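You operate a simulated robot arm through the tools that you are given. There is no shell and no other tool. Be economical: measure what you need, move in short steps, check, and stop when the job is done.

You are at the controls of a simulated robot arm. One attempt, no reset.

## Task
Open the chest lid.

Only the result counts: the job must be done as asked and must still hold three seconds after the hand-in. Knocking over, shifting, dropping, spilling or breaking anything else fails it. A push-on lid holds only when it is set on centred and level and pressed home; a screw cap is set on level and turned clockwise until tight.

## Robot
A 7-joint arm with a two-finger parallel gripper on a trunk, on a base that drives. Base frame: it is fixed to the floor where the robot stands at the start and does not move with it; the origin is under the middle of the robot, x ahead of it, y to its left, z up. Readings come in m, degrees, newtons and seconds.
With the tool pointing down near the work surface it reaches from about 0.1 to 0.84 m from the robot's upright axis, wherever it stands. Its first joint turns from -115.0 to 115.0 degrees. Places, roughly: chest lid [0.8, -0.1, 0.5]. Payload 3.91 kg.
Tool frame: the origin (TCP) lies between the finger pads and is the grasp point; the fingertips stand 0.03 m ahead of it; z points along the fingers, y is the line along which they close. Largest opening 0.11 m; finger width 0.02, thickness 0.01; the body of the gripper, 0.048 by 0.112 m, starts 0.055 m behind the TCP.
Orientation is told as [roll, pitch, yaw] about the base's x, y, z axes, in that order, counted from this pose: with the fingers straight down and closing along the base's y, the tool's x points along the base's -x, its y along +y and its z along -z.

## Interface
- The arm moves only by the tool move_arm. Its argument "moves" is a list of rows, each a list of 7 numbers: the finger opening in m, from 0 to 0.11, then the shift along the base's x, y, z in m, then the turn, a rotation vector about the base's x, y, z in degrees. In form: [[claw, dx, dy, dz, wx, wy, wz], ...]. A call has 1 to 8 rows; each row shifts and turns the commanded pose from where the row before left it. Rows are played at 5 a second. More than 0.05 m and 8.6 degrees between two rows, or a gripper value outside its range, and nothing of the call is played. Where a pose cannot be reached the arm comes as near as it can. A force on the tool above 40 N (or 10 N above the force at the start of the call, whichever is more), or a blocked arm, ends the call early, and 0.2 s more pass. Each finger travels about 0.153 m/s and halts on what it meets, pressing with about 24 N; the grip force reading is that of the motor and also rises with nothing between the fingers. The clock runs only during rows and for 0.2 s after the last one: add rows that do not move to give the fingers time. It gives the time, the measured TCP pose, the force on the tool (base axes), the opening and the grip force at its end, in the units of the frame above (readings bear some noise), with the torque about the TCP (base axes, N m) and any sound that the robot's microphone picked up.
- Cameras (640 x 400 px; columns grow to the right, rows downward): "scene" is now at [0.211, 0.1549, 1.3019]; the picture's right is [-0.62, -0.79, 0.00], its down [-0.51, 0.40, -0.76] and it looks along [0.60, -0.47, -0.65] (base axes); focal length 277 px, centre (320, 200). "wrist" rides on the gripper at [0.072, 0.017, -0.103] in the tool frame; the picture's right is [-0.23, 0.97, 0.00], its down [-0.76, -0.18, -0.62] and it looks along [-0.61, -0.14, 0.78] (tool axes); focal length 222 px, centre (320, 200). There is no depth. A picture from a camera that has moved, and an enlarged one, comes with that camera's place and axes in the base frame and with its lens.
- get_image(camera): a new picture of that camera. No time passes.
- raise_lower(by): slides the trunk up (or, below 0, down) by that many m; the arm and the scene camera ride with it, the base frame stays. It gives what a move gives, with no picture.
- roll_base(legs): drives the robot by 1 to 6 legs, each [ahead, left, turn to the left] in m, m and degrees, along the robot's own axes; the way and the turn of a leg run together, so that a leg with both is an arc; at most 1.5 m and 180 degrees a leg. The arm and the cameras ride along, it lands a little off, and it stops where it bumps. It gives what a move gives.
- head_to(pan, tilt): turns the head with the scene camera to pan (to the left, within 80 degrees either way) and tilt (down, from -29 to 69), counted from straight ahead of the robot. It gives what a move gives.
- zoom(camera, box): a new picture of the part [left, top, right, bottom] of that camera's present view, enlarged. No time passes.
- close_job(): hands the job in; it is judged then, once.

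Work in short steps. Places have to be worked out from the pictures, the camera data and where the tool is seen: move nearer, look again, correct. Check each grasp and each placing, and mend what went wrong. You have 120 turns and 82 pictures in all, those below and enlarged ones among them. Open the gripper and draw the arm clear of the work before you hand the job in, unless the task says otherwise; then end with one line.

The tools are called by a JSON object that holds its "op" and its "data". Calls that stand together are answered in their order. move_arm: Moves the arm, as the interface text tells. Its arguments: {"type":"object","properties":{"moves":{"type":"array"}},"required":["moves"]} The other tools are called the same way: raise_lower (by) slides the trunk up or down; roll_base (legs) drives the base; head_to (pan, tilt) turns the head that bears the scene camera; get_image (camera) takes a picture; zoom (camera, box) takes an enlarged picture of a part of a camera's view; close_job () hands the job in.

At the start:

```text
t: 0.0
eef_pos: [0.611, -0.2696, 0.9393]
tcp_rot: [0.0, 0.0, 0.0]
ft_force: [0.0, 0.3, 0.0]
ft_torque: [0.02, -0.01, 0.01]
opening: 0.1101
gripper_force: 0.1
trunk travel left (down, up): [-0.65, 0.34]
robot x, y, heading: [0.0005, 0.0003, 0.0]
head pan, tilt: [-38.2, 40.7]
```

scene: 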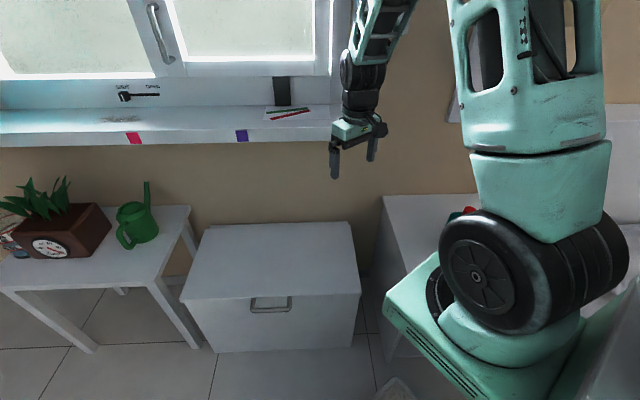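
wrist: 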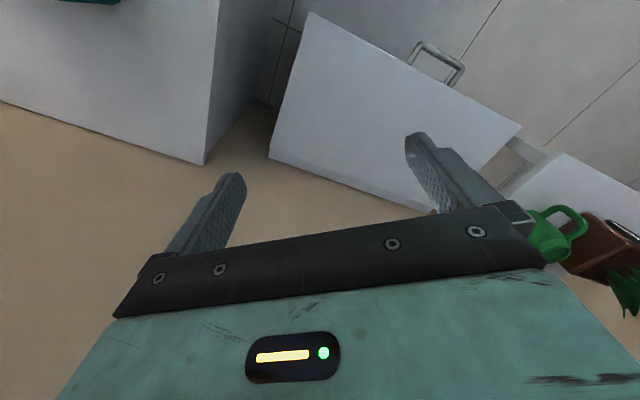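

The chest is ahead, with a bar handle near its front top edge. I'll enlarge that area to see the lid line and the handle.

{"op": "zoom", "data": {"camera": "scene", "box": [160, 200, 400, 350]}}

{"op": "zoom", "data": {"camera": "wrist", "box": [240, 0, 560, 200]}}

```text
2.67 times, centred on (280, 275) of scene
camera zoom: at [0.211, 0.1549, 1.3019], right [-0.62, -0.79, 0.0], down [-0.51, 0.4, -0.76], along [0.6, -0.47, -0.65], focal length 739 px, centre (427, 0)
```

zoom: 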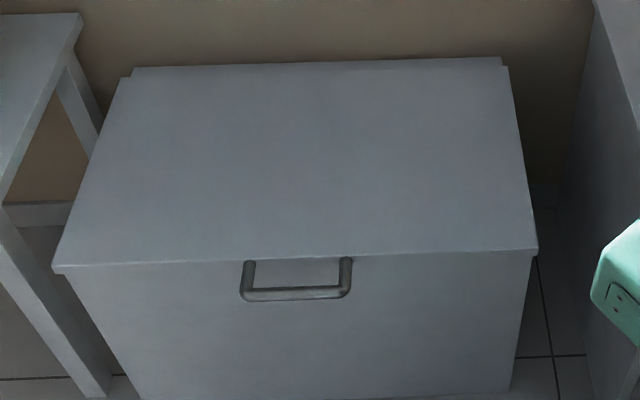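

```text
2.00 times, centred on (400, 100) of wrist
camera zoom: at [0.5372, -0.2519, 1.0442], right [0.23, 0.97, 0.0], down [0.76, -0.18, 0.62], along [0.61, -0.14, -0.78], focal length 444 px, centre (160, 400)
```

zoom: 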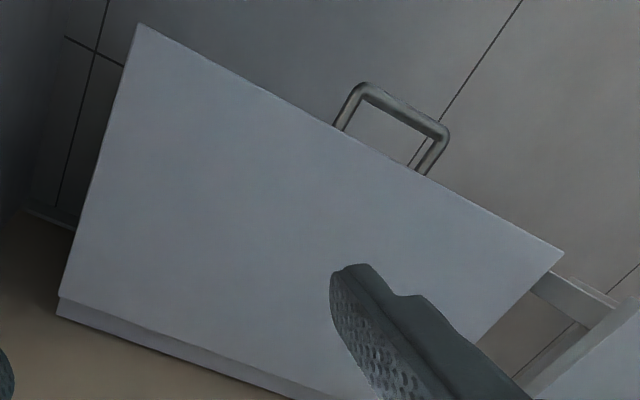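

The two views place the handle bar near (0.656, 0.005, 0.456). The chest front faces about (-0.82, 0.57), and the hinge line is around 0.35 m behind the front edge. I'll look around the floor and at the wall before choosing where to stand.

{"op": "head_to", "data": {"pan": 0, "tilt": 50}}

{"op": "get_image", "data": {"camera": "scene"}}

{"op": "head_to", "data": {"pan": 60, "tilt": 50}}

{"op": "get_image", "data": {"camera": "scene"}}

```text
t: 1.0
eef_pos: [0.6107, -0.2677, 0.9399]
tcp_rot: [0.0, 0.0, 0.0]
ft_force: [0.2, 0.5, 0.6]
ft_torque: [0.03, 0.0, -0.04]
opening: 0.1099
gripper_force: 0.1
trunk travel left (down, up): [-0.65, 0.34]
robot x, y, heading: [0.0013, 0.001, -0.0]
head pan, tilt: [0.0, 50.0]
```

```text
77 pictures are left
camera scene: at [0.2216, 0.2071, 1.2888], right [0.0, -1.0, 0.0], down [-0.77, 0.0, -0.64], along [0.64, 0.0, -0.77], focal length 277 px, centre (320, 200)
```

scene: 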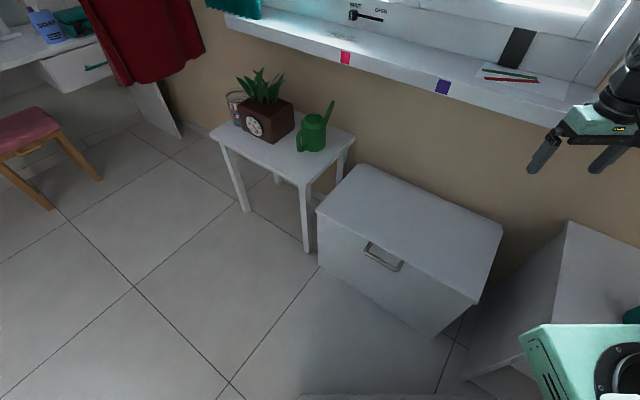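

```text
t: 2.3
eef_pos: [0.6103, -0.2681, 0.9402]
tcp_rot: [0.0, 0.0, -0.1]
ft_force: [-0.1, 0.2, 0.1]
ft_torque: [-0.02, 0.03, 0.0]
opening: 0.11
gripper_force: 0.1
trunk travel left (down, up): [-0.65, 0.34]
robot x, y, heading: [0.0009, -0.0001, 0.1]
head pan, tilt: [60.0, 50.0]
```

```text
76 pictures are left
camera scene: at [0.1831, 0.2738, 1.2888], right [0.87, -0.5, 0.0], down [-0.38, -0.66, -0.64], along [0.32, 0.56, -0.77], focal length 277 px, centre (320, 200)
```

scene: 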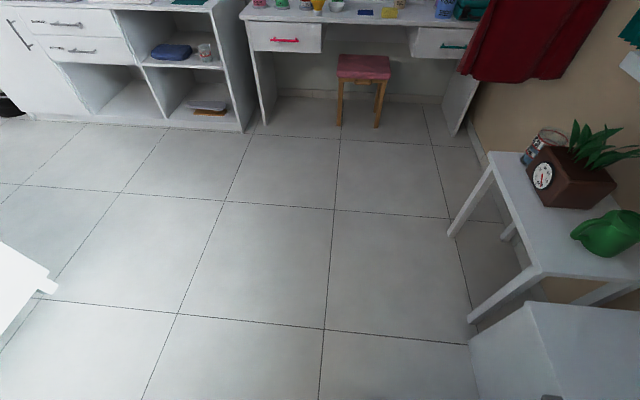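

The floor to the left is free. I'll shift the base left and slightly ahead, then turn right about 35° so it faces the chest front squarely.

{"op": "roll_base", "data": {"legs": [[0.08, 0.3, 0], [0, 0, -35]]}}

{"op": "head_to", "data": {"pan": 0, "tilt": 45}}

{"op": "get_image", "data": {"camera": "scene"}}

{"op": "get_image", "data": {"camera": "wrist"}}

```text
t: 6.1
eef_pos: [0.4234, -0.2714, 0.941]
tcp_rot: [0.0, 0.0, -35.4]
ft_force: [-0.6, -0.5, 0.6]
ft_torque: [-0.03, 0.02, -0.01]
opening: 0.1101
gripper_force: 0.1
trunk travel left (down, up): [-0.65, 0.34]
robot x, y, heading: [0.0814, 0.2975, -35.5]
head pan, tilt: [60.0, 50.0]
```

```text
t: 7.4
eef_pos: [0.425, -0.2711, 0.9396]
tcp_rot: [0.0, 0.0, -35.4]
ft_force: [0.5, -0.1, 1.0]
ft_torque: [0.03, -0.04, 0.02]
opening: 0.1097
gripper_force: 0.1
trunk travel left (down, up): [-0.65, 0.34]
robot x, y, heading: [0.0808, 0.3018, -35.4]
head pan, tilt: [0.0, 45.0]
```

```text
75 pictures are left
camera scene: at [0.3851, 0.3408, 1.2957], right [-0.58, -0.82, 0.0], down [-0.58, 0.41, -0.71], along [0.58, -0.41, -0.71], focal length 277 px, centre (320, 200)
```

scene: 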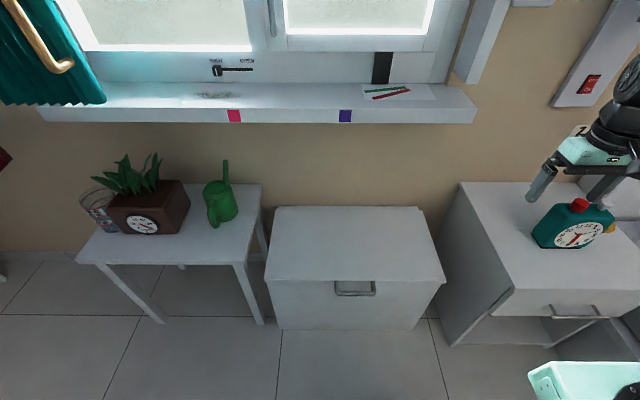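

```text
74 pictures are left
camera wrist: at [0.3743, -0.2161, 1.0443], right [0.75, 0.66, 0.0], down [0.52, -0.59, 0.62], along [0.41, -0.47, -0.78], focal length 222 px, centre (320, 200)
```

wrist: 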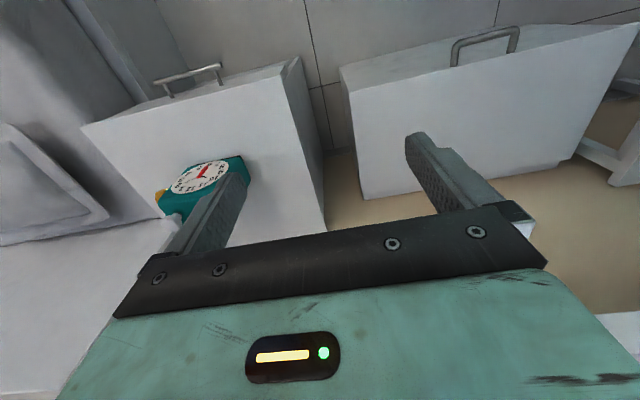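

The robot now squares up to the chest. I'll enlarge the handle from here to refine its place.

{"op": "zoom", "data": {"camera": "scene", "box": [260, 190, 460, 315]}}

{"op": "zoom", "data": {"camera": "wrist", "box": [330, 0, 640, 194]}}

```text
3.20 times, centred on (360, 252) of scene
camera zoom: at [0.3851, 0.3408, 1.2957], right [-0.58, -0.82, 0.0], down [-0.58, 0.41, -0.71], along [0.58, -0.41, -0.71], focal length 886 px, centre (192, 32)
```

zoom: 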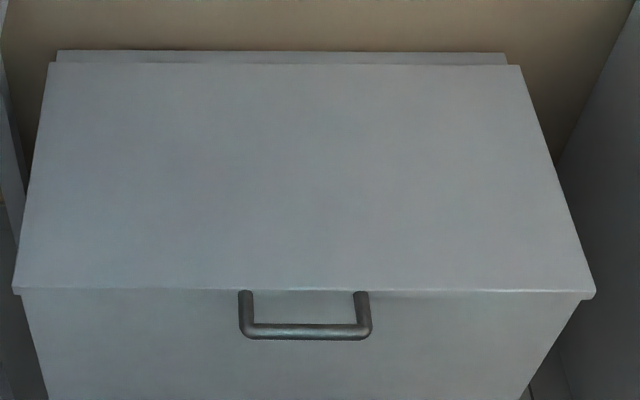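

```text
2.06 times, centred on (485, 97) of wrist
camera zoom: at [0.3743, -0.2161, 1.0443], right [0.75, 0.66, 0.0], down [0.52, -0.59, 0.62], along [0.41, -0.47, -0.78], focal length 458 px, centre (-20, 412)
```

zoom: 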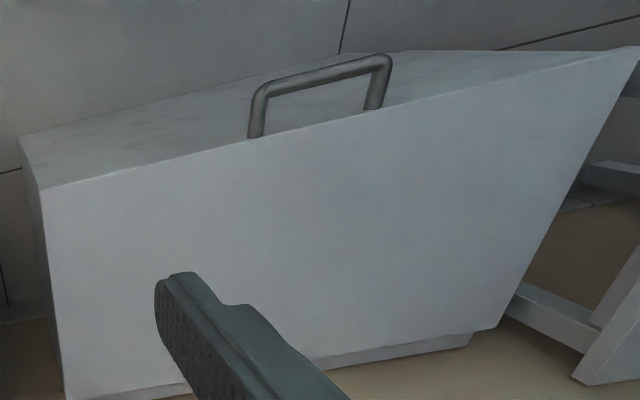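

Handle bar centre refined to about (0.660, 0.007, 0.45), with the lid hinge around (0.944, -0.199). I plan to grip the bar with the tool horizontal, pointing at the chest with the fingers closing vertically, so that it can swing down as the lid opens. First I move left, clear of the clock, while yawing 90°.

{"op": "move_arm", "data": {"moves": [[0.11, 0.006, 0.045, 0, 0, 0, 8.5], [0.11, 0.006, 0.045, 0, 0, 0, 8.5], [0.11, 0.006, 0.045, 0, 0, 0, 8.5], [0.11, 0.006, 0.045, 0, 0, 0, 8.5], [0.11, 0.006, 0.045, 0, 0, 0, 8.5], [0.11, 0.006, 0.045, 0, 0, 0, 8.5], [0.11, 0.006, 0.045, 0, 0, 0, 8.5], [0.11, 0.006, 0.045, 0, 0, 0, 8.5]]}}

{"op": "move_arm", "data": {"moves": [[0.11, 0, 0, 0, 0, 0, 8.5], [0.11, 0, 0, 0, 0, 0, 8.5], [0.11, 0, 0, 0, 0, 0, 5], [0.11, 0, 0, 0, 0, 0, 0]]}}

```text
t: 9.2
eef_pos: [0.4703, 0.0882, 0.9406]
tcp_rot: [0.0, 0.1, 32.7]
ft_force: [-1.1, 0.5, -0.1]
ft_torque: [0.06, -0.03, 0.0]
opening: 0.11
gripper_force: 0.1
trunk travel left (down, up): [-0.65, 0.34]
robot x, y, heading: [0.0825, 0.3009, -35.4]
head pan, tilt: [0.0, 45.0]
```

```text
t: 10.2
eef_pos: [0.4716, 0.0879, 0.9408]
tcp_rot: [0.0, 0.1, 54.7]
ft_force: [-0.3, -0.2, 0.1]
ft_torque: [0.01, -0.01, -0.01]
opening: 0.1099
gripper_force: 0.1
trunk travel left (down, up): [-0.65, 0.34]
robot x, y, heading: [0.0805, 0.3046, -35.3]
head pan, tilt: [0.0, 45.0]
```

Yaw reached. Next I tilt the tool to horizontal, pointing at the chest.

{"op": "move_arm", "data": {"moves": [[0.11, 0, 0, 0, -4.93, -6.93, 0], [0.11, 0, 0, 0, -4.93, -6.93, 0], [0.11, 0, 0, 0, -4.93, -6.93, 0], [0.11, 0, 0, 0, -4.93, -6.93, 0], [0.11, 0, 0, 0, -4.93, -6.93, 0], [0.11, 0, 0, 0, -4.93, -6.93, 0], [0.11, 0, 0, 0, -4.93, -6.93, 0], [0.11, 0, 0, 0, -4.93, -6.93, 0]]}}

{"op": "get_image", "data": {"camera": "scene"}}

```text
t: 12.0
eef_pos: [0.5765, 0.1243, 0.9602]
tcp_rot: [-68.1, 0.1, 54.7]
ft_force: [0.0, 0.1, 0.3]
ft_torque: [0.0, 0.04, 0.02]
opening: 0.1103
gripper_force: 0.1
out of reach, approached as far as the arm can: row 1, 2, 3, 4, 5, 6, 7
trunk travel left (down, up): [-0.65, 0.34]
robot x, y, heading: [0.0807, 0.3009, -35.3]
head pan, tilt: [0.0, 45.0]
```

```text
71 pictures are left
camera scene: at [0.3849, 0.3405, 1.2958], right [-0.58, -0.82, 0.0], down [-0.58, 0.41, -0.71], along [0.58, -0.41, -0.71], focal length 277 px, centre (320, 200)
```

scene: 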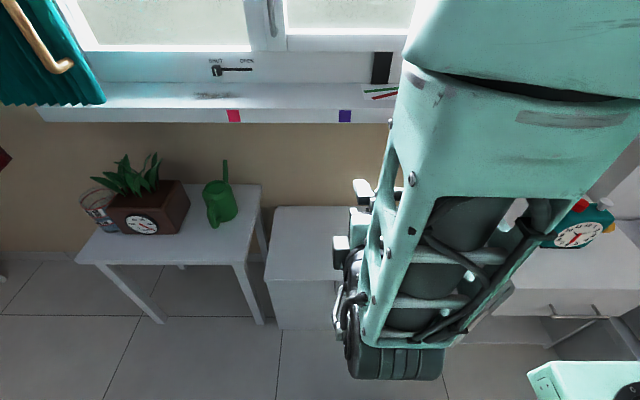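

The arm can't fold to a horizontal tool that close to the body. I'll move a bit forward while finishing the tilt and see what the readings say.

{"op": "move_arm", "data": {"moves": [[0.11, 0.03, -0.005, 0, -4.93, -6.93, 0], [0.11, 0.03, -0.005, 0, -4.93, -6.93, 0], [0.11, 0.02, -0.01, 0, -2.9, -4.1, 0], [0.11, 0, 0, 0, 0, 0, 0]]}}

```text
t: 13.0
eef_pos: [0.6541, 0.1026, 0.9622]
tcp_rot: [-90.2, 0.1, 54.6]
ft_force: [0.1, -0.3, -0.2]
ft_torque: [-0.02, -0.01, -0.02]
opening: 0.1102
gripper_force: 0.1
trunk travel left (down, up): [-0.65, 0.34]
robot x, y, heading: [0.0798, 0.2984, -35.2]
head pan, tilt: [0.0, 45.0]
```

The tool is now horizontal. I shift it sideways to line up with the handle, back the base off by 0.1 m and lower the trunk.

{"op": "move_arm", "data": {"moves": [[0.11, -0.0215, -0.0305, 0, 0, 0, 0], [0.11, -0.0215, -0.0305, 0, 0, 0, 0], [0.11, 0, 0, 0, 0, 0, 0]]}}

{"op": "roll_base", "data": {"legs": [[-0.1, 0, 0]]}}

{"op": "raise_lower", "data": {"by": -0.3}}

{"op": "get_image", "data": {"camera": "scene"}}

{"op": "get_image", "data": {"camera": "wrist"}}

```text
t: 13.8
eef_pos: [0.6105, 0.0412, 0.9606]
tcp_rot: [-90.1, 0.1, 54.6]
ft_force: [0.4, 1.3, -0.6]
ft_torque: [-0.01, -0.01, 0.0]
opening: 0.1101
gripper_force: 0.1
trunk travel left (down, up): [-0.65, 0.34]
robot x, y, heading: [0.0823, 0.3035, -35.3]
head pan, tilt: [0.0, 45.0]
```

```text
t: 15.0
eef_pos: [0.5288, 0.0986, 0.961]
tcp_rot: [-90.0, 0.0, 54.5]
ft_force: [0.3, 0.2, 0.7]
ft_torque: [0.0, -0.02, 0.0]
opening: 0.1102
gripper_force: 0.0
trunk travel left (down, up): [-0.65, 0.34]
robot x, y, heading: [-0.0004, 0.3574, -35.3]
head pan, tilt: [0.0, 45.0]
```

```text
t: 18.0
eef_pos: [0.5276, 0.0992, 0.6619]
tcp_rot: [-90.1, 0.0, 54.4]
ft_force: [-0.7, -0.8, -0.2]
ft_torque: [-0.02, -0.02, -0.01]
opening: 0.1097
gripper_force: 0.1
trunk travel left (down, up): [-0.35, 0.64]
robot x, y, heading: [0.0028, 0.3545, -35.4]
head pan, tilt: [0.0, 45.0]
```

```text
70 pictures are left
camera scene: at [0.3032, 0.3986, 0.9957], right [-0.58, -0.81, 0.0], down [-0.58, 0.41, -0.71], along [0.58, -0.41, -0.71], focal length 277 px, centre (320, 200)
```

scene: 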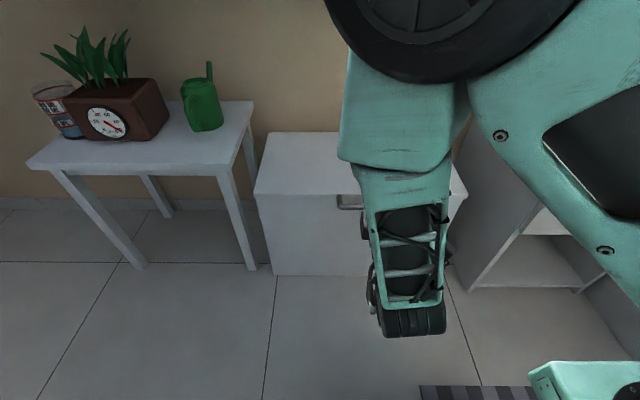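

```text
69 pictures are left
camera wrist: at [0.4013, 0.0995, 0.6448], right [0.13, 0.18, -0.97], down [-0.07, 0.98, 0.18], along [0.99, 0.04, 0.14], focal length 222 px, centre (320, 200)
```

wrist: 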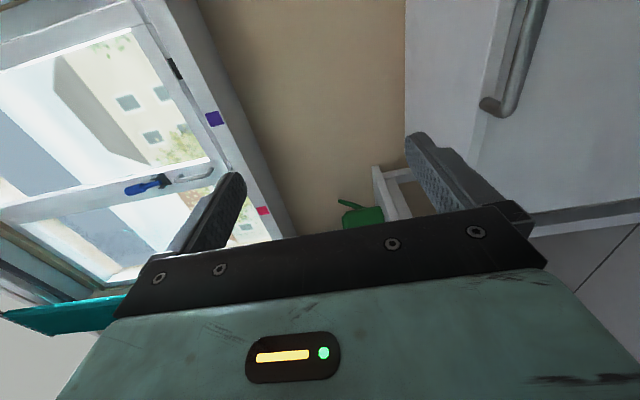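

The view agrees with a bar height near 0.45. I lower the rest of the way, still about 0.16 m short of the bar, and look again.

{"op": "raise_lower", "data": {"by": -0.21}}

{"op": "get_image", "data": {"camera": "wrist"}}

{"op": "get_image", "data": {"camera": "scene"}}

```text
t: 20.2
eef_pos: [0.5289, 0.0996, 0.4513]
tcp_rot: [-90.1, 0.1, 54.5]
ft_force: [-0.5, 0.0, 0.0]
ft_torque: [-0.03, 0.0, 0.01]
opening: 0.1098
gripper_force: 0.0
trunk travel left (down, up): [-0.14, 0.85]
robot x, y, heading: [-0.0024, 0.3612, -35.3]
head pan, tilt: [0.0, 45.0]
```

```text
68 pictures are left
camera wrist: at [0.4013, 0.0995, 0.4348], right [0.13, 0.18, -0.97], down [-0.07, 0.98, 0.18], along [0.99, 0.04, 0.14], focal length 222 px, centre (320, 200)
```

wrist: 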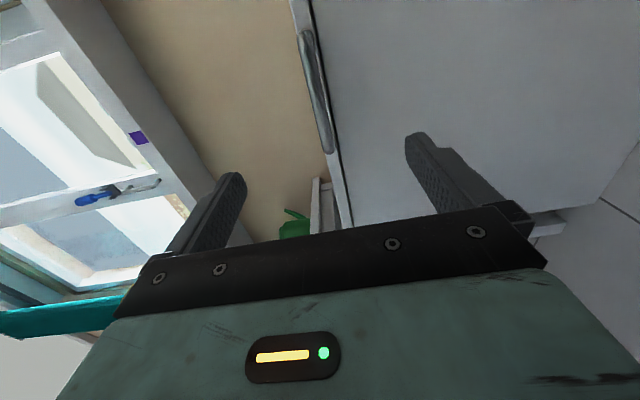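

```text
67 pictures are left
camera scene: at [0.3031, 0.3986, 0.7857], right [-0.58, -0.81, 0.0], down [-0.58, 0.41, -0.71], along [0.58, -0.41, -0.71], focal length 277 px, centre (320, 200)
```

scene: 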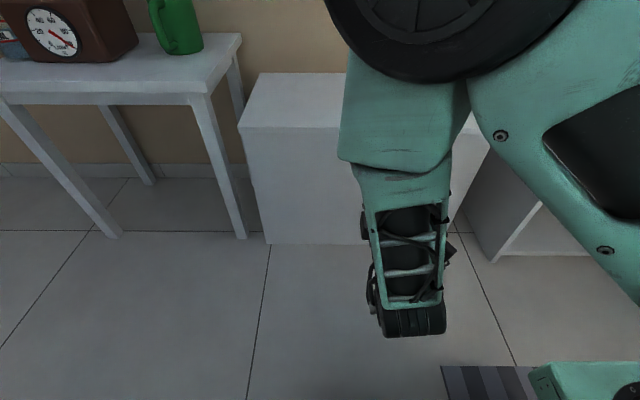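

The bar sits at z ≈ 0.452, centred between the fingers and about 0.16 m ahead. I drive the base ahead 0.12 m, which keeps the arm folded for later reach, then finish with the arm.

{"op": "roll_base", "data": {"legs": [[0.12, 0, 0]]}}

{"op": "get_image", "data": {"camera": "wrist"}}

```text
t: 21.4
eef_pos: [0.627, 0.0284, 0.4511]
tcp_rot: [-90.1, 0.1, 54.6]
ft_force: [-1.0, 0.8, 0.1]
ft_torque: [0.03, 0.03, -0.02]
opening: 0.11
gripper_force: 0.1
trunk travel left (down, up): [-0.14, 0.85]
robot x, y, heading: [0.0995, 0.2894, -35.6]
head pan, tilt: [0.0, 45.0]
```

```text
66 pictures are left
camera wrist: at [0.4996, 0.0293, 0.4348], right [0.13, 0.18, -0.97], down [-0.06, 0.98, 0.18], along [0.99, 0.04, 0.14], focal length 222 px, centre (320, 200)
```

wrist: 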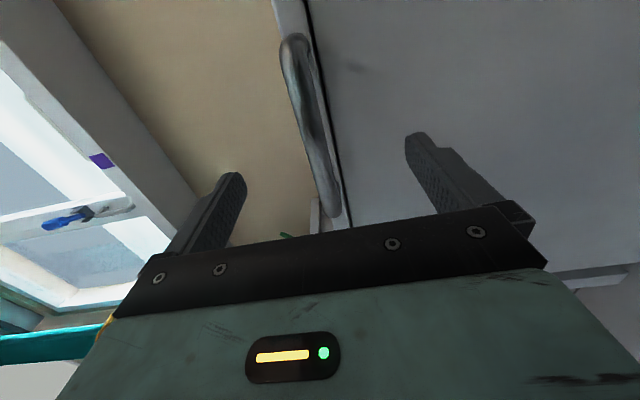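

Everything lines up, with about 0.04 m left to the bar. I advance 0.033 m and close on it.

{"op": "move_arm", "data": {"moves": [[0.11, 0.0135, -0.0095, 0, 0, 0, 0], [0.11, 0.0135, -0.0095, 0.001, 0, 0, 0], [0.11, 0, 0, 0, 0, 0, 0]]}}

{"op": "move_arm", "data": {"moves": [[0.06, 0, 0, 0, 0, 0, 0], [0.03, 0, 0, 0, 0, 0, 0], [0.01, 0, 0, 0, 0, 0, 0], [0.0, 0, 0, 0, 0, 0, 0], [0.0, 0, 0, 0, 0, 0, 0]]}}

{"op": "get_image", "data": {"camera": "wrist"}}

```text
t: 22.2
eef_pos: [0.6542, 0.0105, 0.4504]
tcp_rot: [-90.2, 0.0, 54.5]
ft_force: [-0.1, 0.3, -1.2]
ft_torque: [0.05, -0.04, 0.01]
opening: 0.1102
gripper_force: 0.0
trunk travel left (down, up): [-0.14, 0.85]
robot x, y, heading: [0.0972, 0.2887, -35.8]
head pan, tilt: [0.0, 45.0]
```

```text
t: 23.4
eef_pos: [0.6538, 0.0103, 0.4526]
tcp_rot: [-90.2, 0.0, 54.5]
ft_force: [-0.8, -0.1, 11.3]
ft_torque: [-0.05, -0.1, 0.13]
opening: 0.0155
gripper_force: 45.1
trunk travel left (down, up): [-0.14, 0.85]
robot x, y, heading: [0.096, 0.2944, -35.5]
head pan, tilt: [0.0, 45.0]
```

```text
65 pictures are left
camera wrist: at [0.527, 0.0103, 0.4353], right [0.13, 0.18, -0.97], down [-0.06, 0.98, 0.18], along [0.99, 0.04, 0.14], focal length 222 px, centre (320, 200)
```

wrist: 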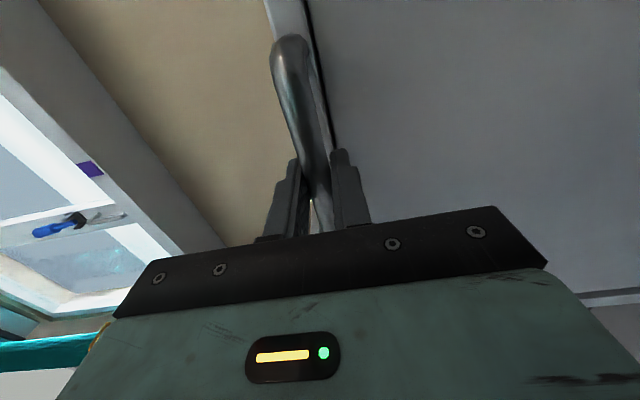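

The bar is gripped firmly (opening 0.0155). Now I start the lid arc about the rear hinge, radius about 0.35 m, turning the tool with it through the first 12°.

{"op": "move_arm", "data": {"moves": [[0, 0.0004, -0.0003, 0.0183, 1.74, 2.445, 0], [0, 0.0011, -0.0008, 0.0183, 1.74, 2.445, 0], [0, 0.002, -0.0014, 0.0182, 1.74, 2.445, 0], [0, 0.0027, -0.0019, 0.018, 1.74, 2.445, 0]]}}

{"op": "get_image", "data": {"camera": "wrist"}}

```text
t: 24.4
eef_pos: [0.6615, 0.0041, 0.5245]
tcp_rot: [-78.0, 0.1, 54.5]
ft_force: [15.9, -5.0, -5.7]
ft_torque: [0.13, -0.3, 0.53]
opening: 0.0156
gripper_force: 44.8
trunk travel left (down, up): [-0.14, 0.85]
robot x, y, heading: [0.0997, 0.2906, -35.3]
head pan, tilt: [0.0, 45.0]
```

```text
64 pictures are left
camera wrist: at [0.5327, 0.0061, 0.5301], right [-0.03, 0.3, -0.95], down [-0.02, 0.95, 0.3], along [1.0, 0.03, -0.02], focal length 222 px, centre (320, 200)
```

wrist: 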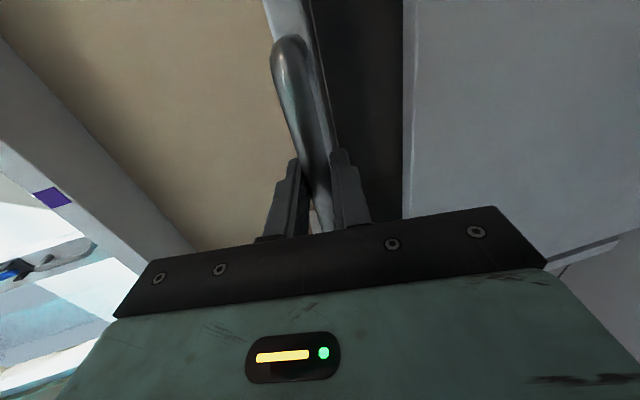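

The lid is opening, and the tool is being pulled toward the hinge with about 16 N. So the true arc moves forward more than I commanded. I add forward correction (R 0.34, hinge about 0.012 lower) and continue.

{"op": "move_arm", "data": {"moves": [[0, 0.0058, -0.0041, 0.0148, 1.74, 2.445, 0], [0, 0.0046, -0.0032, 0.0169, 1.74, 2.445, 0], [0, 0.0054, -0.0038, 0.0165, 1.74, 2.445, 0], [0, 0.006, -0.0043, 0.0163, 1.74, 2.445, 0]]}}

```text
t: 25.0
eef_pos: [0.6661, 0.0011, 0.5464]
tcp_rot: [-73.2, 0.3, 54.6]
ft_force: [-8.9, 4.2, -0.7]
ft_torque: [0.34, -0.29, 0.14]
opening: 0.0155
gripper_force: 45.0
trunk travel left (down, up): [-0.14, 0.85]
robot x, y, heading: [0.0981, 0.2934, -35.5]
head pan, tilt: [0.0, 45.0]
stopped in row 2: the force on the tool passed its limit (the readings are from after the stop); the commanded pose is now the measured one
```

The stop was a brief force peak, and the residual is small. I hold still for a moment to get a static reading before going on more slowly.

{"op": "move_arm", "data": {"moves": [[0, 0, 0, 0, 0, 0, 0], [0, 0, 0, 0, 0, 0, 0]]}}

{"op": "move_arm", "data": {"moves": [[0, 0.0012, -0.0009, 0.0085, 0.87, 1.22, 0], [0, 0.0022, -0.0015, 0.0085, 0.87, 1.22, 0], [0, 0.0023, -0.0016, 0.0084, 0.87, 1.22, 0], [0, 0, 0, 0, 0, 0, 0]]}}

```text
t: 25.6
eef_pos: [0.6666, 0.0013, 0.5459]
tcp_rot: [-73.1, 0.2, 54.7]
ft_force: [-15.8, 7.7, -1.8]
ft_torque: [0.4, 0.01, -0.1]
opening: 0.0155
gripper_force: 44.8
trunk travel left (down, up): [-0.14, 0.85]
robot x, y, heading: [0.0954, 0.2875, -35.4]
head pan, tilt: [0.0, 45.0]
```

```text
t: 26.6
eef_pos: [0.6725, -0.0042, 0.5713]
tcp_rot: [-68.7, 0.1, 54.7]
ft_force: [15.4, -6.0, -9.6]
ft_torque: [0.3, -0.25, 0.2]
opening: 0.0156
gripper_force: 44.6
trunk travel left (down, up): [-0.14, 0.85]
robot x, y, heading: [0.0972, 0.2885, -35.3]
head pan, tilt: [0.0, 45.0]
```

Fitting the measured points gives an arc of R ≈ 0.39 m with the hinge about 0.017 m below the bar. I continue on that arc in 2.5° rows.

{"op": "move_arm", "data": {"moves": [[0, 0.0066, -0.0047, 0.0163, 1.45, 2.04, 0], [0, 0.0057, -0.0041, 0.0156, 1.45, 2.04, 0], [0, 0.0063, -0.0045, 0.0152, 1.45, 2.04, 0], [0, 0.0068, -0.0048, 0.0148, 1.45, 2.04, 0], [0, 0, 0, 0, 0, 0, 0]]}}

```text
t: 27.8
eef_pos: [0.697, -0.0211, 0.6338]
tcp_rot: [-58.7, 0.1, 54.7]
ft_force: [-14.8, 5.4, 5.1]
ft_torque: [0.25, -0.13, -0.31]
opening: 0.0156
gripper_force: 44.9
trunk travel left (down, up): [-0.14, 0.85]
robot x, y, heading: [0.0956, 0.2954, -35.4]
head pan, tilt: [0.0, 45.0]
```

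The arc model fits well (R ≈ 0.387). I continue through the next 18°.

{"op": "move_arm", "data": {"moves": [[0, 0.0078, -0.0056, 0.0165, 1.74, 2.445, 0], [0, 0.0095, -0.0067, 0.0166, 1.74, 2.445, 0], [0, 0.0101, -0.0072, 0.016, 1.74, 2.445, 0], [0, 0.0108, -0.0077, 0.0154, 1.74, 2.445, 0], [0, 0.0115, -0.0082, 0.0146, 1.74, 2.445, 0], [0, 0.0121, -0.0086, 0.0138, 1.74, 2.445, 0], [0, 0, 0, 0, 0, 0, 0]]}}

{"op": "get_image", "data": {"camera": "scene"}}

```text
t: 29.4
eef_pos: [0.7599, -0.0654, 0.7266]
tcp_rot: [-40.7, 0.1, 54.6]
ft_force: [-7.7, -1.6, 0.8]
ft_torque: [0.04, 0.27, -0.75]
opening: 0.0156
gripper_force: 44.6
trunk travel left (down, up): [-0.14, 0.85]
robot x, y, heading: [0.0977, 0.292, -35.3]
head pan, tilt: [0.0, 45.0]
```

```text
63 pictures are left
camera scene: at [0.4008, 0.3286, 0.7858], right [-0.58, -0.81, 0.0], down [-0.58, 0.41, -0.71], along [0.58, -0.41, -0.71], focal length 277 px, centre (320, 200)
```

scene: 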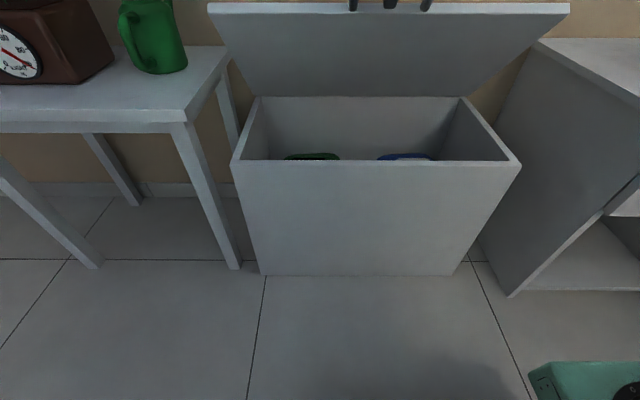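

The lid is about 46° open and following cleanly, with low forces. I continue 18° more, turning the tool only half as fast (the round bar can slip in the pads) to save reach.

{"op": "move_arm", "data": {"moves": [[0, 0.0126, -0.009, 0.0131, 0.87, 1.22, 0], [0, 0.0131, -0.0093, 0.0122, 0.87, 1.22, 0], [0, 0.0137, -0.0097, 0.0114, 0.87, 1.22, 0], [0, 0.0142, -0.0101, 0.0105, 0.87, 1.22, 0], [0, 0.0146, -0.0104, 0.0095, 0.87, 1.22, 0], [0, 0.015, -0.0107, 0.0086, 0.87, 1.22, 0], [0, 0, 0, 0, 0, 0, 0]]}}

{"op": "head_to", "data": {"pan": 0, "tilt": 15}}

{"op": "get_image", "data": {"camera": "scene"}}

```text
t: 31.0
eef_pos: [0.8442, -0.1261, 0.7891]
tcp_rot: [-31.4, 0.3, 54.6]
ft_force: [-4.1, -16.3, -25.2]
ft_torque: [0.12, 0.15, -0.52]
opening: 0.0155
gripper_force: 44.8
trunk travel left (down, up): [-0.14, 0.85]
robot x, y, heading: [0.0937, 0.2851, -35.3]
head pan, tilt: [0.0, 45.0]
```

```text
t: 32.0
eef_pos: [0.8446, -0.1262, 0.7893]
tcp_rot: [-31.4, 0.3, 54.7]
ft_force: [-2.5, -23.3, -30.8]
ft_torque: [-0.2, 0.22, -0.72]
opening: 0.0156
gripper_force: 45.3
trunk travel left (down, up): [-0.14, 0.85]
robot x, y, heading: [0.1, 0.2893, -35.3]
head pan, tilt: [0.0, 15.0]
```

```text
62 pictures are left
camera scene: at [0.4115, 0.3207, 0.8321], right [-0.58, -0.81, 0.0], down [-0.21, 0.15, -0.97], along [0.79, -0.56, -0.26], focal length 277 px, centre (320, 200)
```

scene: 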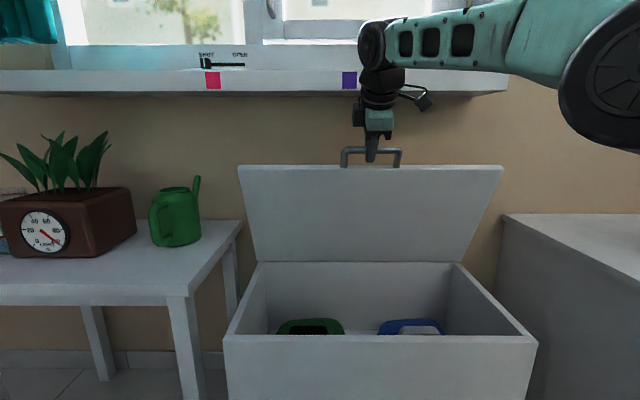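

The lid is about 67° open, but the window sill overhangs ahead at roughly z 0.9. So I need the hand lower and more horizontal before going further. I ease the downward pull and swing the tool back about the bar, letting it slip in the pads.

{"op": "move_arm", "data": {"moves": [[0, -0.001, -0.001, -0.002, -2.32, -3.26, 0], [0, -0.001, -0.001, -0.001, -2.32, -3.26, 0], [0, -0.0005, 0, -0.001, -2.32, -3.26, 0], [0, -0.0005, 0, -0.001, -2.32, -3.26, 0], [0, 0, 0, 0, 0, 0, 0]]}}

```text
t: 33.2
eef_pos: [0.8408, -0.1236, 0.7874]
tcp_rot: [-47.9, 0.0, 54.7]
ft_force: [-0.2, 0.7, -5.1]
ft_torque: [0.13, 0.07, -0.55]
opening: 0.0154
gripper_force: 44.4
trunk travel left (down, up): [-0.14, 0.85]
robot x, y, heading: [0.0956, 0.2883, -35.3]
head pan, tilt: [0.0, 15.0]
```

Slipping about the bar works with little force. I continue the arc while swinging the tool further toward horizontal.

{"op": "move_arm", "data": {"moves": [[0, 0.0143, -0.0102, 0.0066, -2.61, -3.67, 0], [0, 0.0147, -0.0104, 0.0057, -2.61, -3.67, 0], [0, 0.0149, -0.0106, 0.0047, -2.61, -3.67, 0], [0, 0, 0, 0, 0, 0, 0]]}}

{"op": "get_image", "data": {"camera": "scene"}}

```text
t: 34.2
eef_pos: [0.8828, -0.155, 0.8028]
tcp_rot: [-61.3, 0.2, 54.8]
ft_force: [6.9, 12.1, -7.5]
ft_torque: [0.4, -0.05, -0.19]
opening: 0.0157
gripper_force: 44.9
trunk travel left (down, up): [-0.14, 0.85]
robot x, y, heading: [0.0955, 0.2883, -35.2]
head pan, tilt: [0.0, 15.0]
```

```text
61 pictures are left
camera scene: at [0.4111, 0.322, 0.8323], right [-0.58, -0.81, 0.0], down [-0.21, 0.15, -0.97], along [0.79, -0.56, -0.26], focal length 277 px, centre (320, 200)
```

scene: 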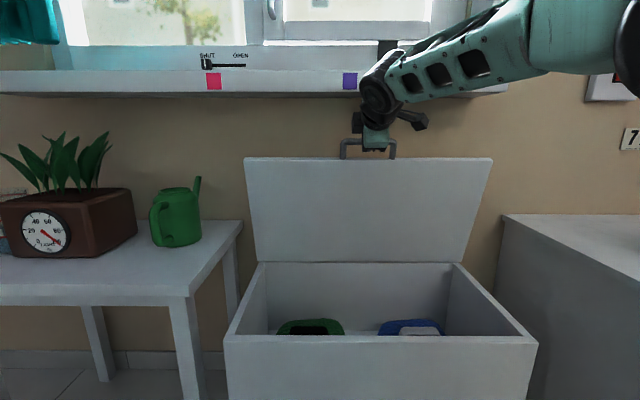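

Going well, with the hand in front of and below the sill line. I continue past vertical, with the tool close to horizontal.

{"op": "move_arm", "data": {"moves": [[0, 0.0151, -0.0107, 0.0037, -2.61, -3.67, 0], [0, 0.0153, -0.0109, 0.0027, -2.61, -3.67, 0], [0, 0.0153, -0.0109, 0.0012, -2.61, -3.67, 0], [0, 0, 0, 0, 0, 0, 0]]}}

{"op": "get_image", "data": {"camera": "scene"}}

{"op": "get_image", "data": {"camera": "wrist"}}

```text
t: 35.2
eef_pos: [0.9307, -0.1891, 0.8104]
tcp_rot: [-74.7, 0.2, 54.9]
ft_force: [7.6, 11.7, -14.6]
ft_torque: [0.42, 0.01, 0.0]
opening: 0.0161
gripper_force: 44.6
trunk travel left (down, up): [-0.14, 0.85]
robot x, y, heading: [0.0998, 0.291, -35.5]
head pan, tilt: [0.0, 15.0]
```

```text
60 pictures are left
camera scene: at [0.4113, 0.3217, 0.8321], right [-0.58, -0.81, 0.0], down [-0.21, 0.15, -0.97], along [0.79, -0.56, -0.26], focal length 277 px, centre (320, 200)
```

scene: 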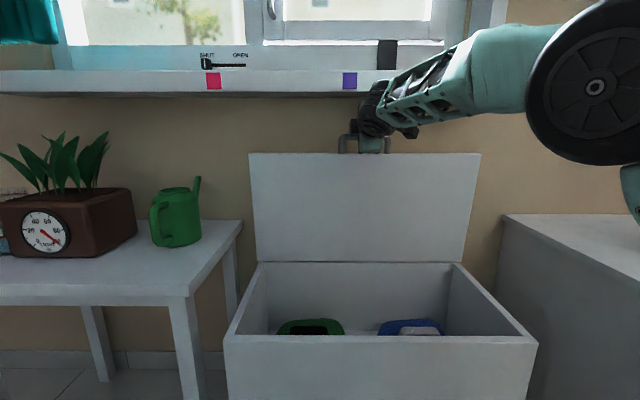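

```text
59 pictures are left
camera wrist: at [0.8024, -0.189, 0.8221], right [-0.08, 0.33, -0.94], down [-0.01, 0.94, 0.33], along [1.0, 0.04, -0.07], focal length 222 px, centre (320, 200)
```

wrist: 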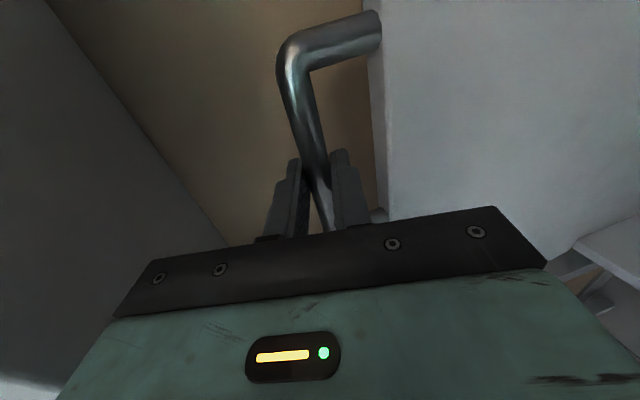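

The lid is about 84° open. The wrist is close under the sill, so before going on I tilt the tool slightly upward about the bar, which drops the wrist.

{"op": "move_arm", "data": {"moves": [[0, 0, 0, -0.0008, -2.32, -3.26, 0], [0, 0, 0, -0.0008, -2.32, -3.26, 0], [0, 0, 0, -0.0008, -2.32, -3.26, 0], [0, 0, 0, -0.0008, -2.32, -3.26, 0], [0, 0, 0, -0.0008, -2.32, -3.26, 0], [0, 0, 0, -0.0008, -2.32, -3.26, 0], [0, 0, 0, 0, 0, 0, 0]]}}

{"op": "get_image", "data": {"camera": "scene"}}

```text
t: 36.1
eef_pos: [0.9306, -0.1899, 0.8084]
tcp_rot: [-85.5, -0.4, 54.9]
ft_force: [-18.2, 13.5, 8.1]
ft_torque: [-0.43, 0.23, -0.93]
opening: 0.0157
gripper_force: 45.4
out of reach, approached as far as the arm can: row 3, 4
trunk travel left (down, up): [-0.14, 0.85]
robot x, y, heading: [0.0992, 0.2888, -35.1]
head pan, tilt: [0.0, 15.0]
stopped in row 4: the force on the tool passed its limit (the readings are from after the stop); the commanded pose is now the measured one
```

```text
58 pictures are left
camera scene: at [0.4097, 0.3227, 0.8329], right [-0.58, -0.81, 0.0], down [-0.21, 0.15, -0.97], along [0.79, -0.56, -0.26], focal length 277 px, centre (320, 200)
```

scene: 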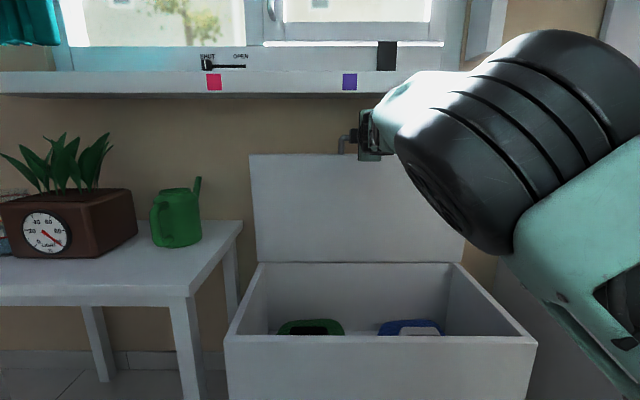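

The arm flipped its elbow to reach that pose. The lid is still held. I check the right side, where the cabinet and clock stand, before moving further.

{"op": "head_to", "data": {"pan": -45, "tilt": 25}}

{"op": "get_image", "data": {"camera": "scene"}}

{"op": "get_image", "data": {"camera": "wrist"}}

```text
t: 37.2
eef_pos: [0.9313, -0.19, 0.8079]
tcp_rot: [-85.5, -0.3, 54.9]
ft_force: [-26.3, 19.0, 20.6]
ft_torque: [-0.31, -0.04, 0.22]
opening: 0.0156
gripper_force: 45.3
trunk travel left (down, up): [-0.14, 0.85]
robot x, y, heading: [0.0987, 0.2906, -35.3]
head pan, tilt: [-45.0, 25.0]
```

```text
57 pictures are left
camera scene: at [0.3488, 0.286, 0.8168], right [-0.99, -0.17, 0.0], down [-0.07, 0.42, -0.91], along [0.15, -0.89, -0.42], focal length 277 px, centre (320, 200)
```

scene: 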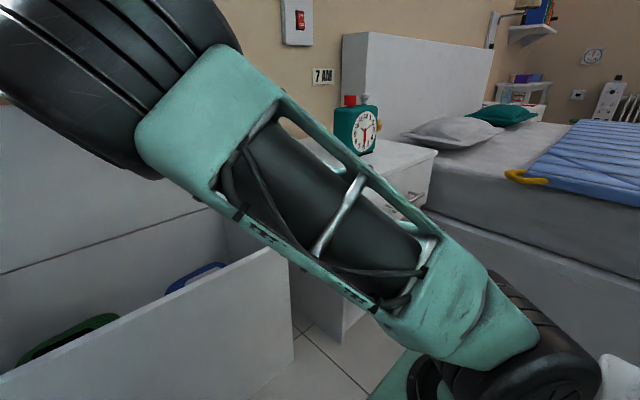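

```text
56 pictures are left
camera wrist: at [0.8033, -0.1903, 0.7991], right [0.07, 0.23, -0.97], down [-0.06, 0.97, 0.23], along [1.0, 0.04, 0.08], focal length 222 px, centre (320, 200)
```

wrist: 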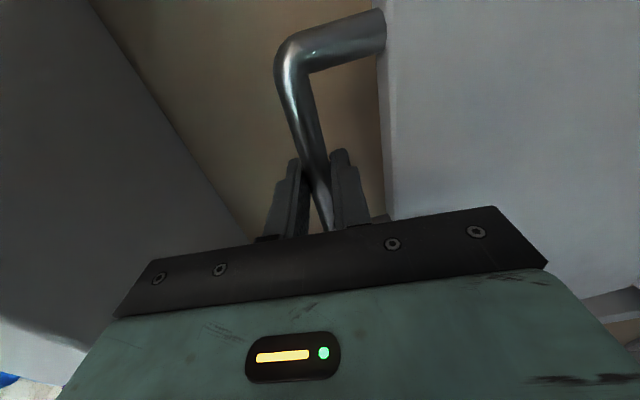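

The clock and cabinet are untouched. I relieve the vertical stress and then try small forward steps to see whether the lid still moves or has met its stop.

{"op": "move_arm", "data": {"moves": [[0, -0.0008, 0.0006, 0.002, 0, 0, 0], [0, 0, 0, 0, 0, 0, 0]]}}

{"op": "move_arm", "data": {"moves": [[0, 0.0041, -0.0029, 0.0003, 0, 0, 0], [0, 0.0041, -0.0029, 0.0003, 0, 0, 0], [0, 0.0041, -0.0029, 0.0002, 0, 0, 0], [0, 0.0041, -0.0029, 0.0001, 0, 0, 0], [0, 0, 0, 0, 0, 0, 0]]}}

```text
t: 37.8
eef_pos: [0.9319, -0.1898, 0.8082]
tcp_rot: [-85.3, -0.2, 54.9]
ft_force: [-12.0, 9.7, 15.8]
ft_torque: [-0.26, -0.08, 0.98]
opening: 0.0155
gripper_force: 44.9
trunk travel left (down, up): [-0.14, 0.85]
robot x, y, heading: [0.1002, 0.2917, -35.4]
head pan, tilt: [-45.0, 25.0]
```

```text
t: 38.1
eef_pos: [0.931, -0.191, 0.8067]
tcp_rot: [-85.3, -0.3, 54.8]
ft_force: [-21.5, 12.1, 3.5]
ft_torque: [-0.27, 0.13, -0.24]
opening: 0.0159
gripper_force: 45.2
trunk travel left (down, up): [-0.14, 0.85]
robot x, y, heading: [0.0958, 0.2872, -35.3]
head pan, tilt: [-45.0, 25.0]
stopped in row 1: the force on the tool passed its limit (the readings are from after the stop); the commanded pose is now the measured one
```

The lid resists at about 85°, which is likely its stop. I open the fingers part-way while keeping the hand around the bar, so it would catch the lid, to see whether the lid stays.

{"op": "move_arm", "data": {"moves": [[0.02, 0, 0, 0, 0, 0, 0], [0.04, 0, 0, 0, 0, 0, 0], [0.05, 0, 0, 0, 0, 0, 0], [0.05, 0, 0, 0, 0, 0, 0], [0.05, 0, 0, 0, 0, 0, 0]]}}

{"op": "get_image", "data": {"camera": "wrist"}}

```text
t: 39.3
eef_pos: [0.9331, -0.1917, 0.8045]
tcp_rot: [-85.2, -0.4, 54.8]
ft_force: [-1.0, -0.4, -0.2]
ft_torque: [0.01, 0.02, -0.03]
opening: 0.05
gripper_force: 0.1
trunk travel left (down, up): [-0.14, 0.85]
robot x, y, heading: [0.0996, 0.2897, -35.2]
head pan, tilt: [-45.0, 25.0]
```

```text
55 pictures are left
camera wrist: at [0.8047, -0.191, 0.7981], right [0.07, 0.24, -0.97], down [-0.06, 0.97, 0.23], along [1.0, 0.04, 0.08], focal length 222 px, centre (320, 200)
```

wrist: 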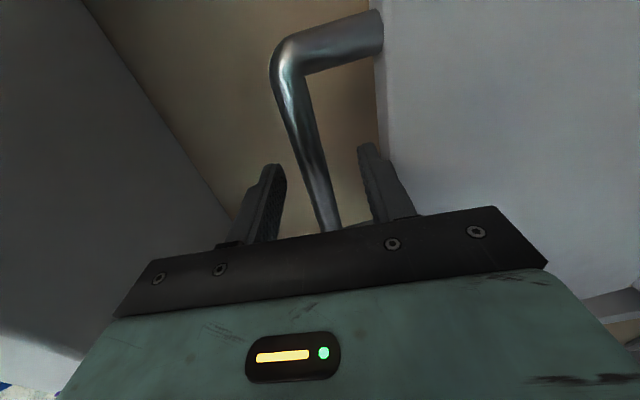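

With the bar free there is no force on the hand. I wait and look again to see whether the lid drifts.

{"op": "move_arm", "data": {"moves": [[0.07, 0, 0, 0, 0, 0, 0], [0.07, 0, 0, 0, 0, 0, 0], [0.07, 0, 0, 0, 0, 0, 0], [0.07, 0, 0, 0, 0, 0, 0], [0.07, 0, 0, 0, 0, 0, 0], [0.07, 0, 0, 0, 0, 0, 0], [0.07, 0, 0, 0, 0, 0, 0], [0.07, 0, 0, 0, 0, 0, 0]]}}

{"op": "get_image", "data": {"camera": "wrist"}}

```text
t: 41.1
eef_pos: [0.9321, -0.1904, 0.8072]
tcp_rot: [-85.4, -0.3, 54.8]
ft_force: [1.1, 1.7, 20.8]
ft_torque: [-0.37, -0.28, 0.02]
opening: 0.0597
gripper_force: 0.2
trunk travel left (down, up): [-0.14, 0.85]
robot x, y, heading: [0.0982, 0.2878, -35.4]
head pan, tilt: [-45.0, 25.0]
```

```text
54 pictures are left
camera wrist: at [0.804, -0.1907, 0.7994], right [0.07, 0.24, -0.97], down [-0.06, 0.97, 0.23], along [1.0, 0.04, 0.08], focal length 222 px, centre (320, 200)
```

wrist: 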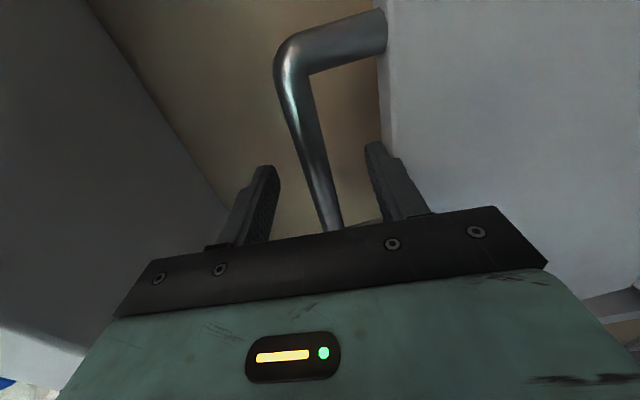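

Opening further made the lower finger press on the lid edge, so I narrow to 0.045. The lid is staying put. Now I withdraw straight back, off the handle.

{"op": "move_arm", "data": {"moves": [[0.045, 0, 0, 0, 0, 0, 0], [0.045, 0, 0, 0, 0, 0, 0], [0.045, -0.02, 0.0142, 0, 0, 0, 0], [0.045, -0.02, 0.0142, 0, 0, 0, 0], [0.045, -0.02, 0.0142, 0, 0, 0, 0], [0.045, -0.02, 0.0142, 0, 0, 0, 0], [0.045, 0, 0, 0, 0, 0, 0]]}}

{"op": "head_to", "data": {"pan": 0, "tilt": 15}}

{"op": "get_image", "data": {"camera": "scene"}}

{"op": "get_image", "data": {"camera": "wrist"}}

```text
t: 42.7
eef_pos: [0.8532, -0.1352, 0.8065]
tcp_rot: [-85.1, -0.4, 54.8]
ft_force: [-0.4, 0.2, -0.6]
ft_torque: [-0.01, 0.02, 0.0]
opening: 0.045
gripper_force: 0.1
trunk travel left (down, up): [-0.14, 0.85]
robot x, y, heading: [0.0927, 0.2931, -35.3]
head pan, tilt: [-45.0, 25.0]
```

```text
t: 43.8
eef_pos: [0.8529, -0.1356, 0.8065]
tcp_rot: [-85.2, -0.2, 54.7]
ft_force: [0.3, 0.1, 0.4]
ft_torque: [-0.03, -0.01, 0.0]
opening: 0.0451
gripper_force: 0.1
trunk travel left (down, up): [-0.14, 0.85]
robot x, y, heading: [0.1003, 0.2898, -35.4]
head pan, tilt: [0.0, 15.0]
```

```text
53 pictures are left
camera scene: at [0.4106, 0.3219, 0.8325], right [-0.58, -0.81, 0.0], down [-0.21, 0.15, -0.97], along [0.79, -0.56, -0.26], focal length 277 px, centre (320, 200)
```

scene: 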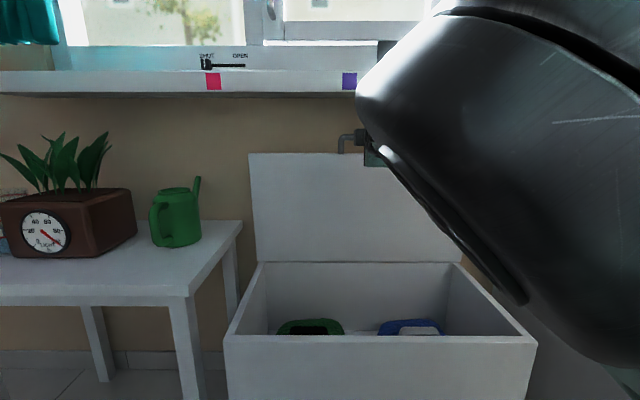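

```text
52 pictures are left
camera wrist: at [0.7255, -0.1348, 0.7989], right [0.07, 0.24, -0.97], down [-0.06, 0.97, 0.23], along [1.0, 0.04, 0.08], focal length 222 px, centre (320, 200)
```

wrist: 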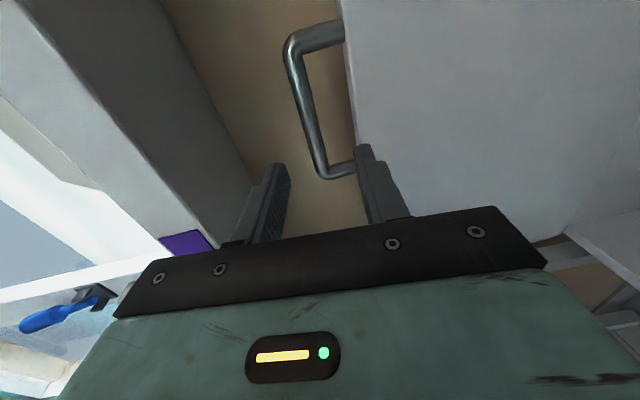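

The lid stands open unaided. To make sure it is at its full stop, I close the fingers, lower slightly and press gently on the inner face.

{"op": "move_arm", "data": {"moves": [[0.02, -0.008, 0.0057, -0.02, 0, 0, 0], [0.0, 0, 0, -0.025, 0, 0, 0], [0.0, 0, 0, -0.025, 0, 0, 0], [0.0, 0, 0, 0, 0, 0, 0]]}}

{"op": "move_arm", "data": {"moves": [[0, 0.0163, -0.0116, 0, 0, 0, 0], [0, 0.0122, -0.0087, 0, 0, 0, 0], [0, 0.0082, -0.0058, 0, 0, 0, 0], [0, 0.0082, -0.0058, 0, 0, 0, 0], [0, 0.0082, -0.0058, 0, 0, 0, 0], [0, 0.0082, -0.0058, 0, 0, 0, 0], [0, 0.0082, -0.0058, 0, 0, 0, 0], [0, 0.0082, -0.0058, 0, 0, 0, 0]]}}

{"op": "get_image", "data": {"camera": "wrist"}}

```text
t: 44.8
eef_pos: [0.8421, -0.1284, 0.7347]
tcp_rot: [-85.2, -0.2, 54.8]
ft_force: [-0.1, 0.8, 0.5]
ft_torque: [0.0, -0.01, -0.01]
opening: 0.0
gripper_force: 23.3
trunk travel left (down, up): [-0.14, 0.85]
robot x, y, heading: [0.0991, 0.2905, -35.3]
head pan, tilt: [0.0, 15.0]
```

```text
t: 46.5
eef_pos: [0.9113, -0.1764, 0.7337]
tcp_rot: [-85.1, -0.5, 54.7]
ft_force: [-22.8, 15.0, 1.4]
ft_torque: [-0.15, -0.23, -0.14]
opening: 0.0
gripper_force: 23.8
trunk travel left (down, up): [-0.14, 0.85]
robot x, y, heading: [0.098, 0.288, -35.3]
head pan, tilt: [0.0, 15.0]
stopped in row 8: the force on the tool passed its limit (the readings are from after the stop); the commanded pose is now the measured one
```

```text
51 pictures are left
camera wrist: at [0.7831, -0.175, 0.7269], right [0.07, 0.24, -0.97], down [-0.06, 0.97, 0.24], along [1.0, 0.04, 0.08], focal length 222 px, centre (320, 200)
```

wrist: 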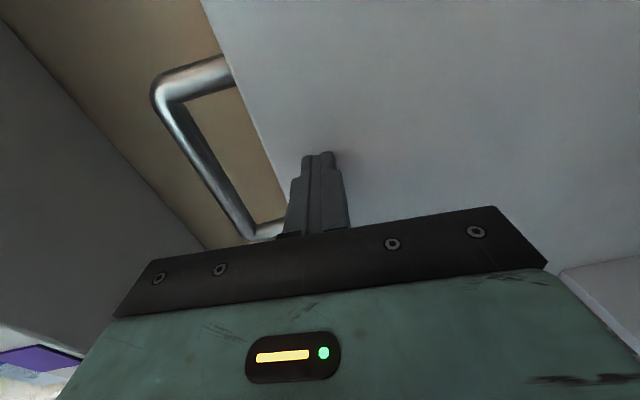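

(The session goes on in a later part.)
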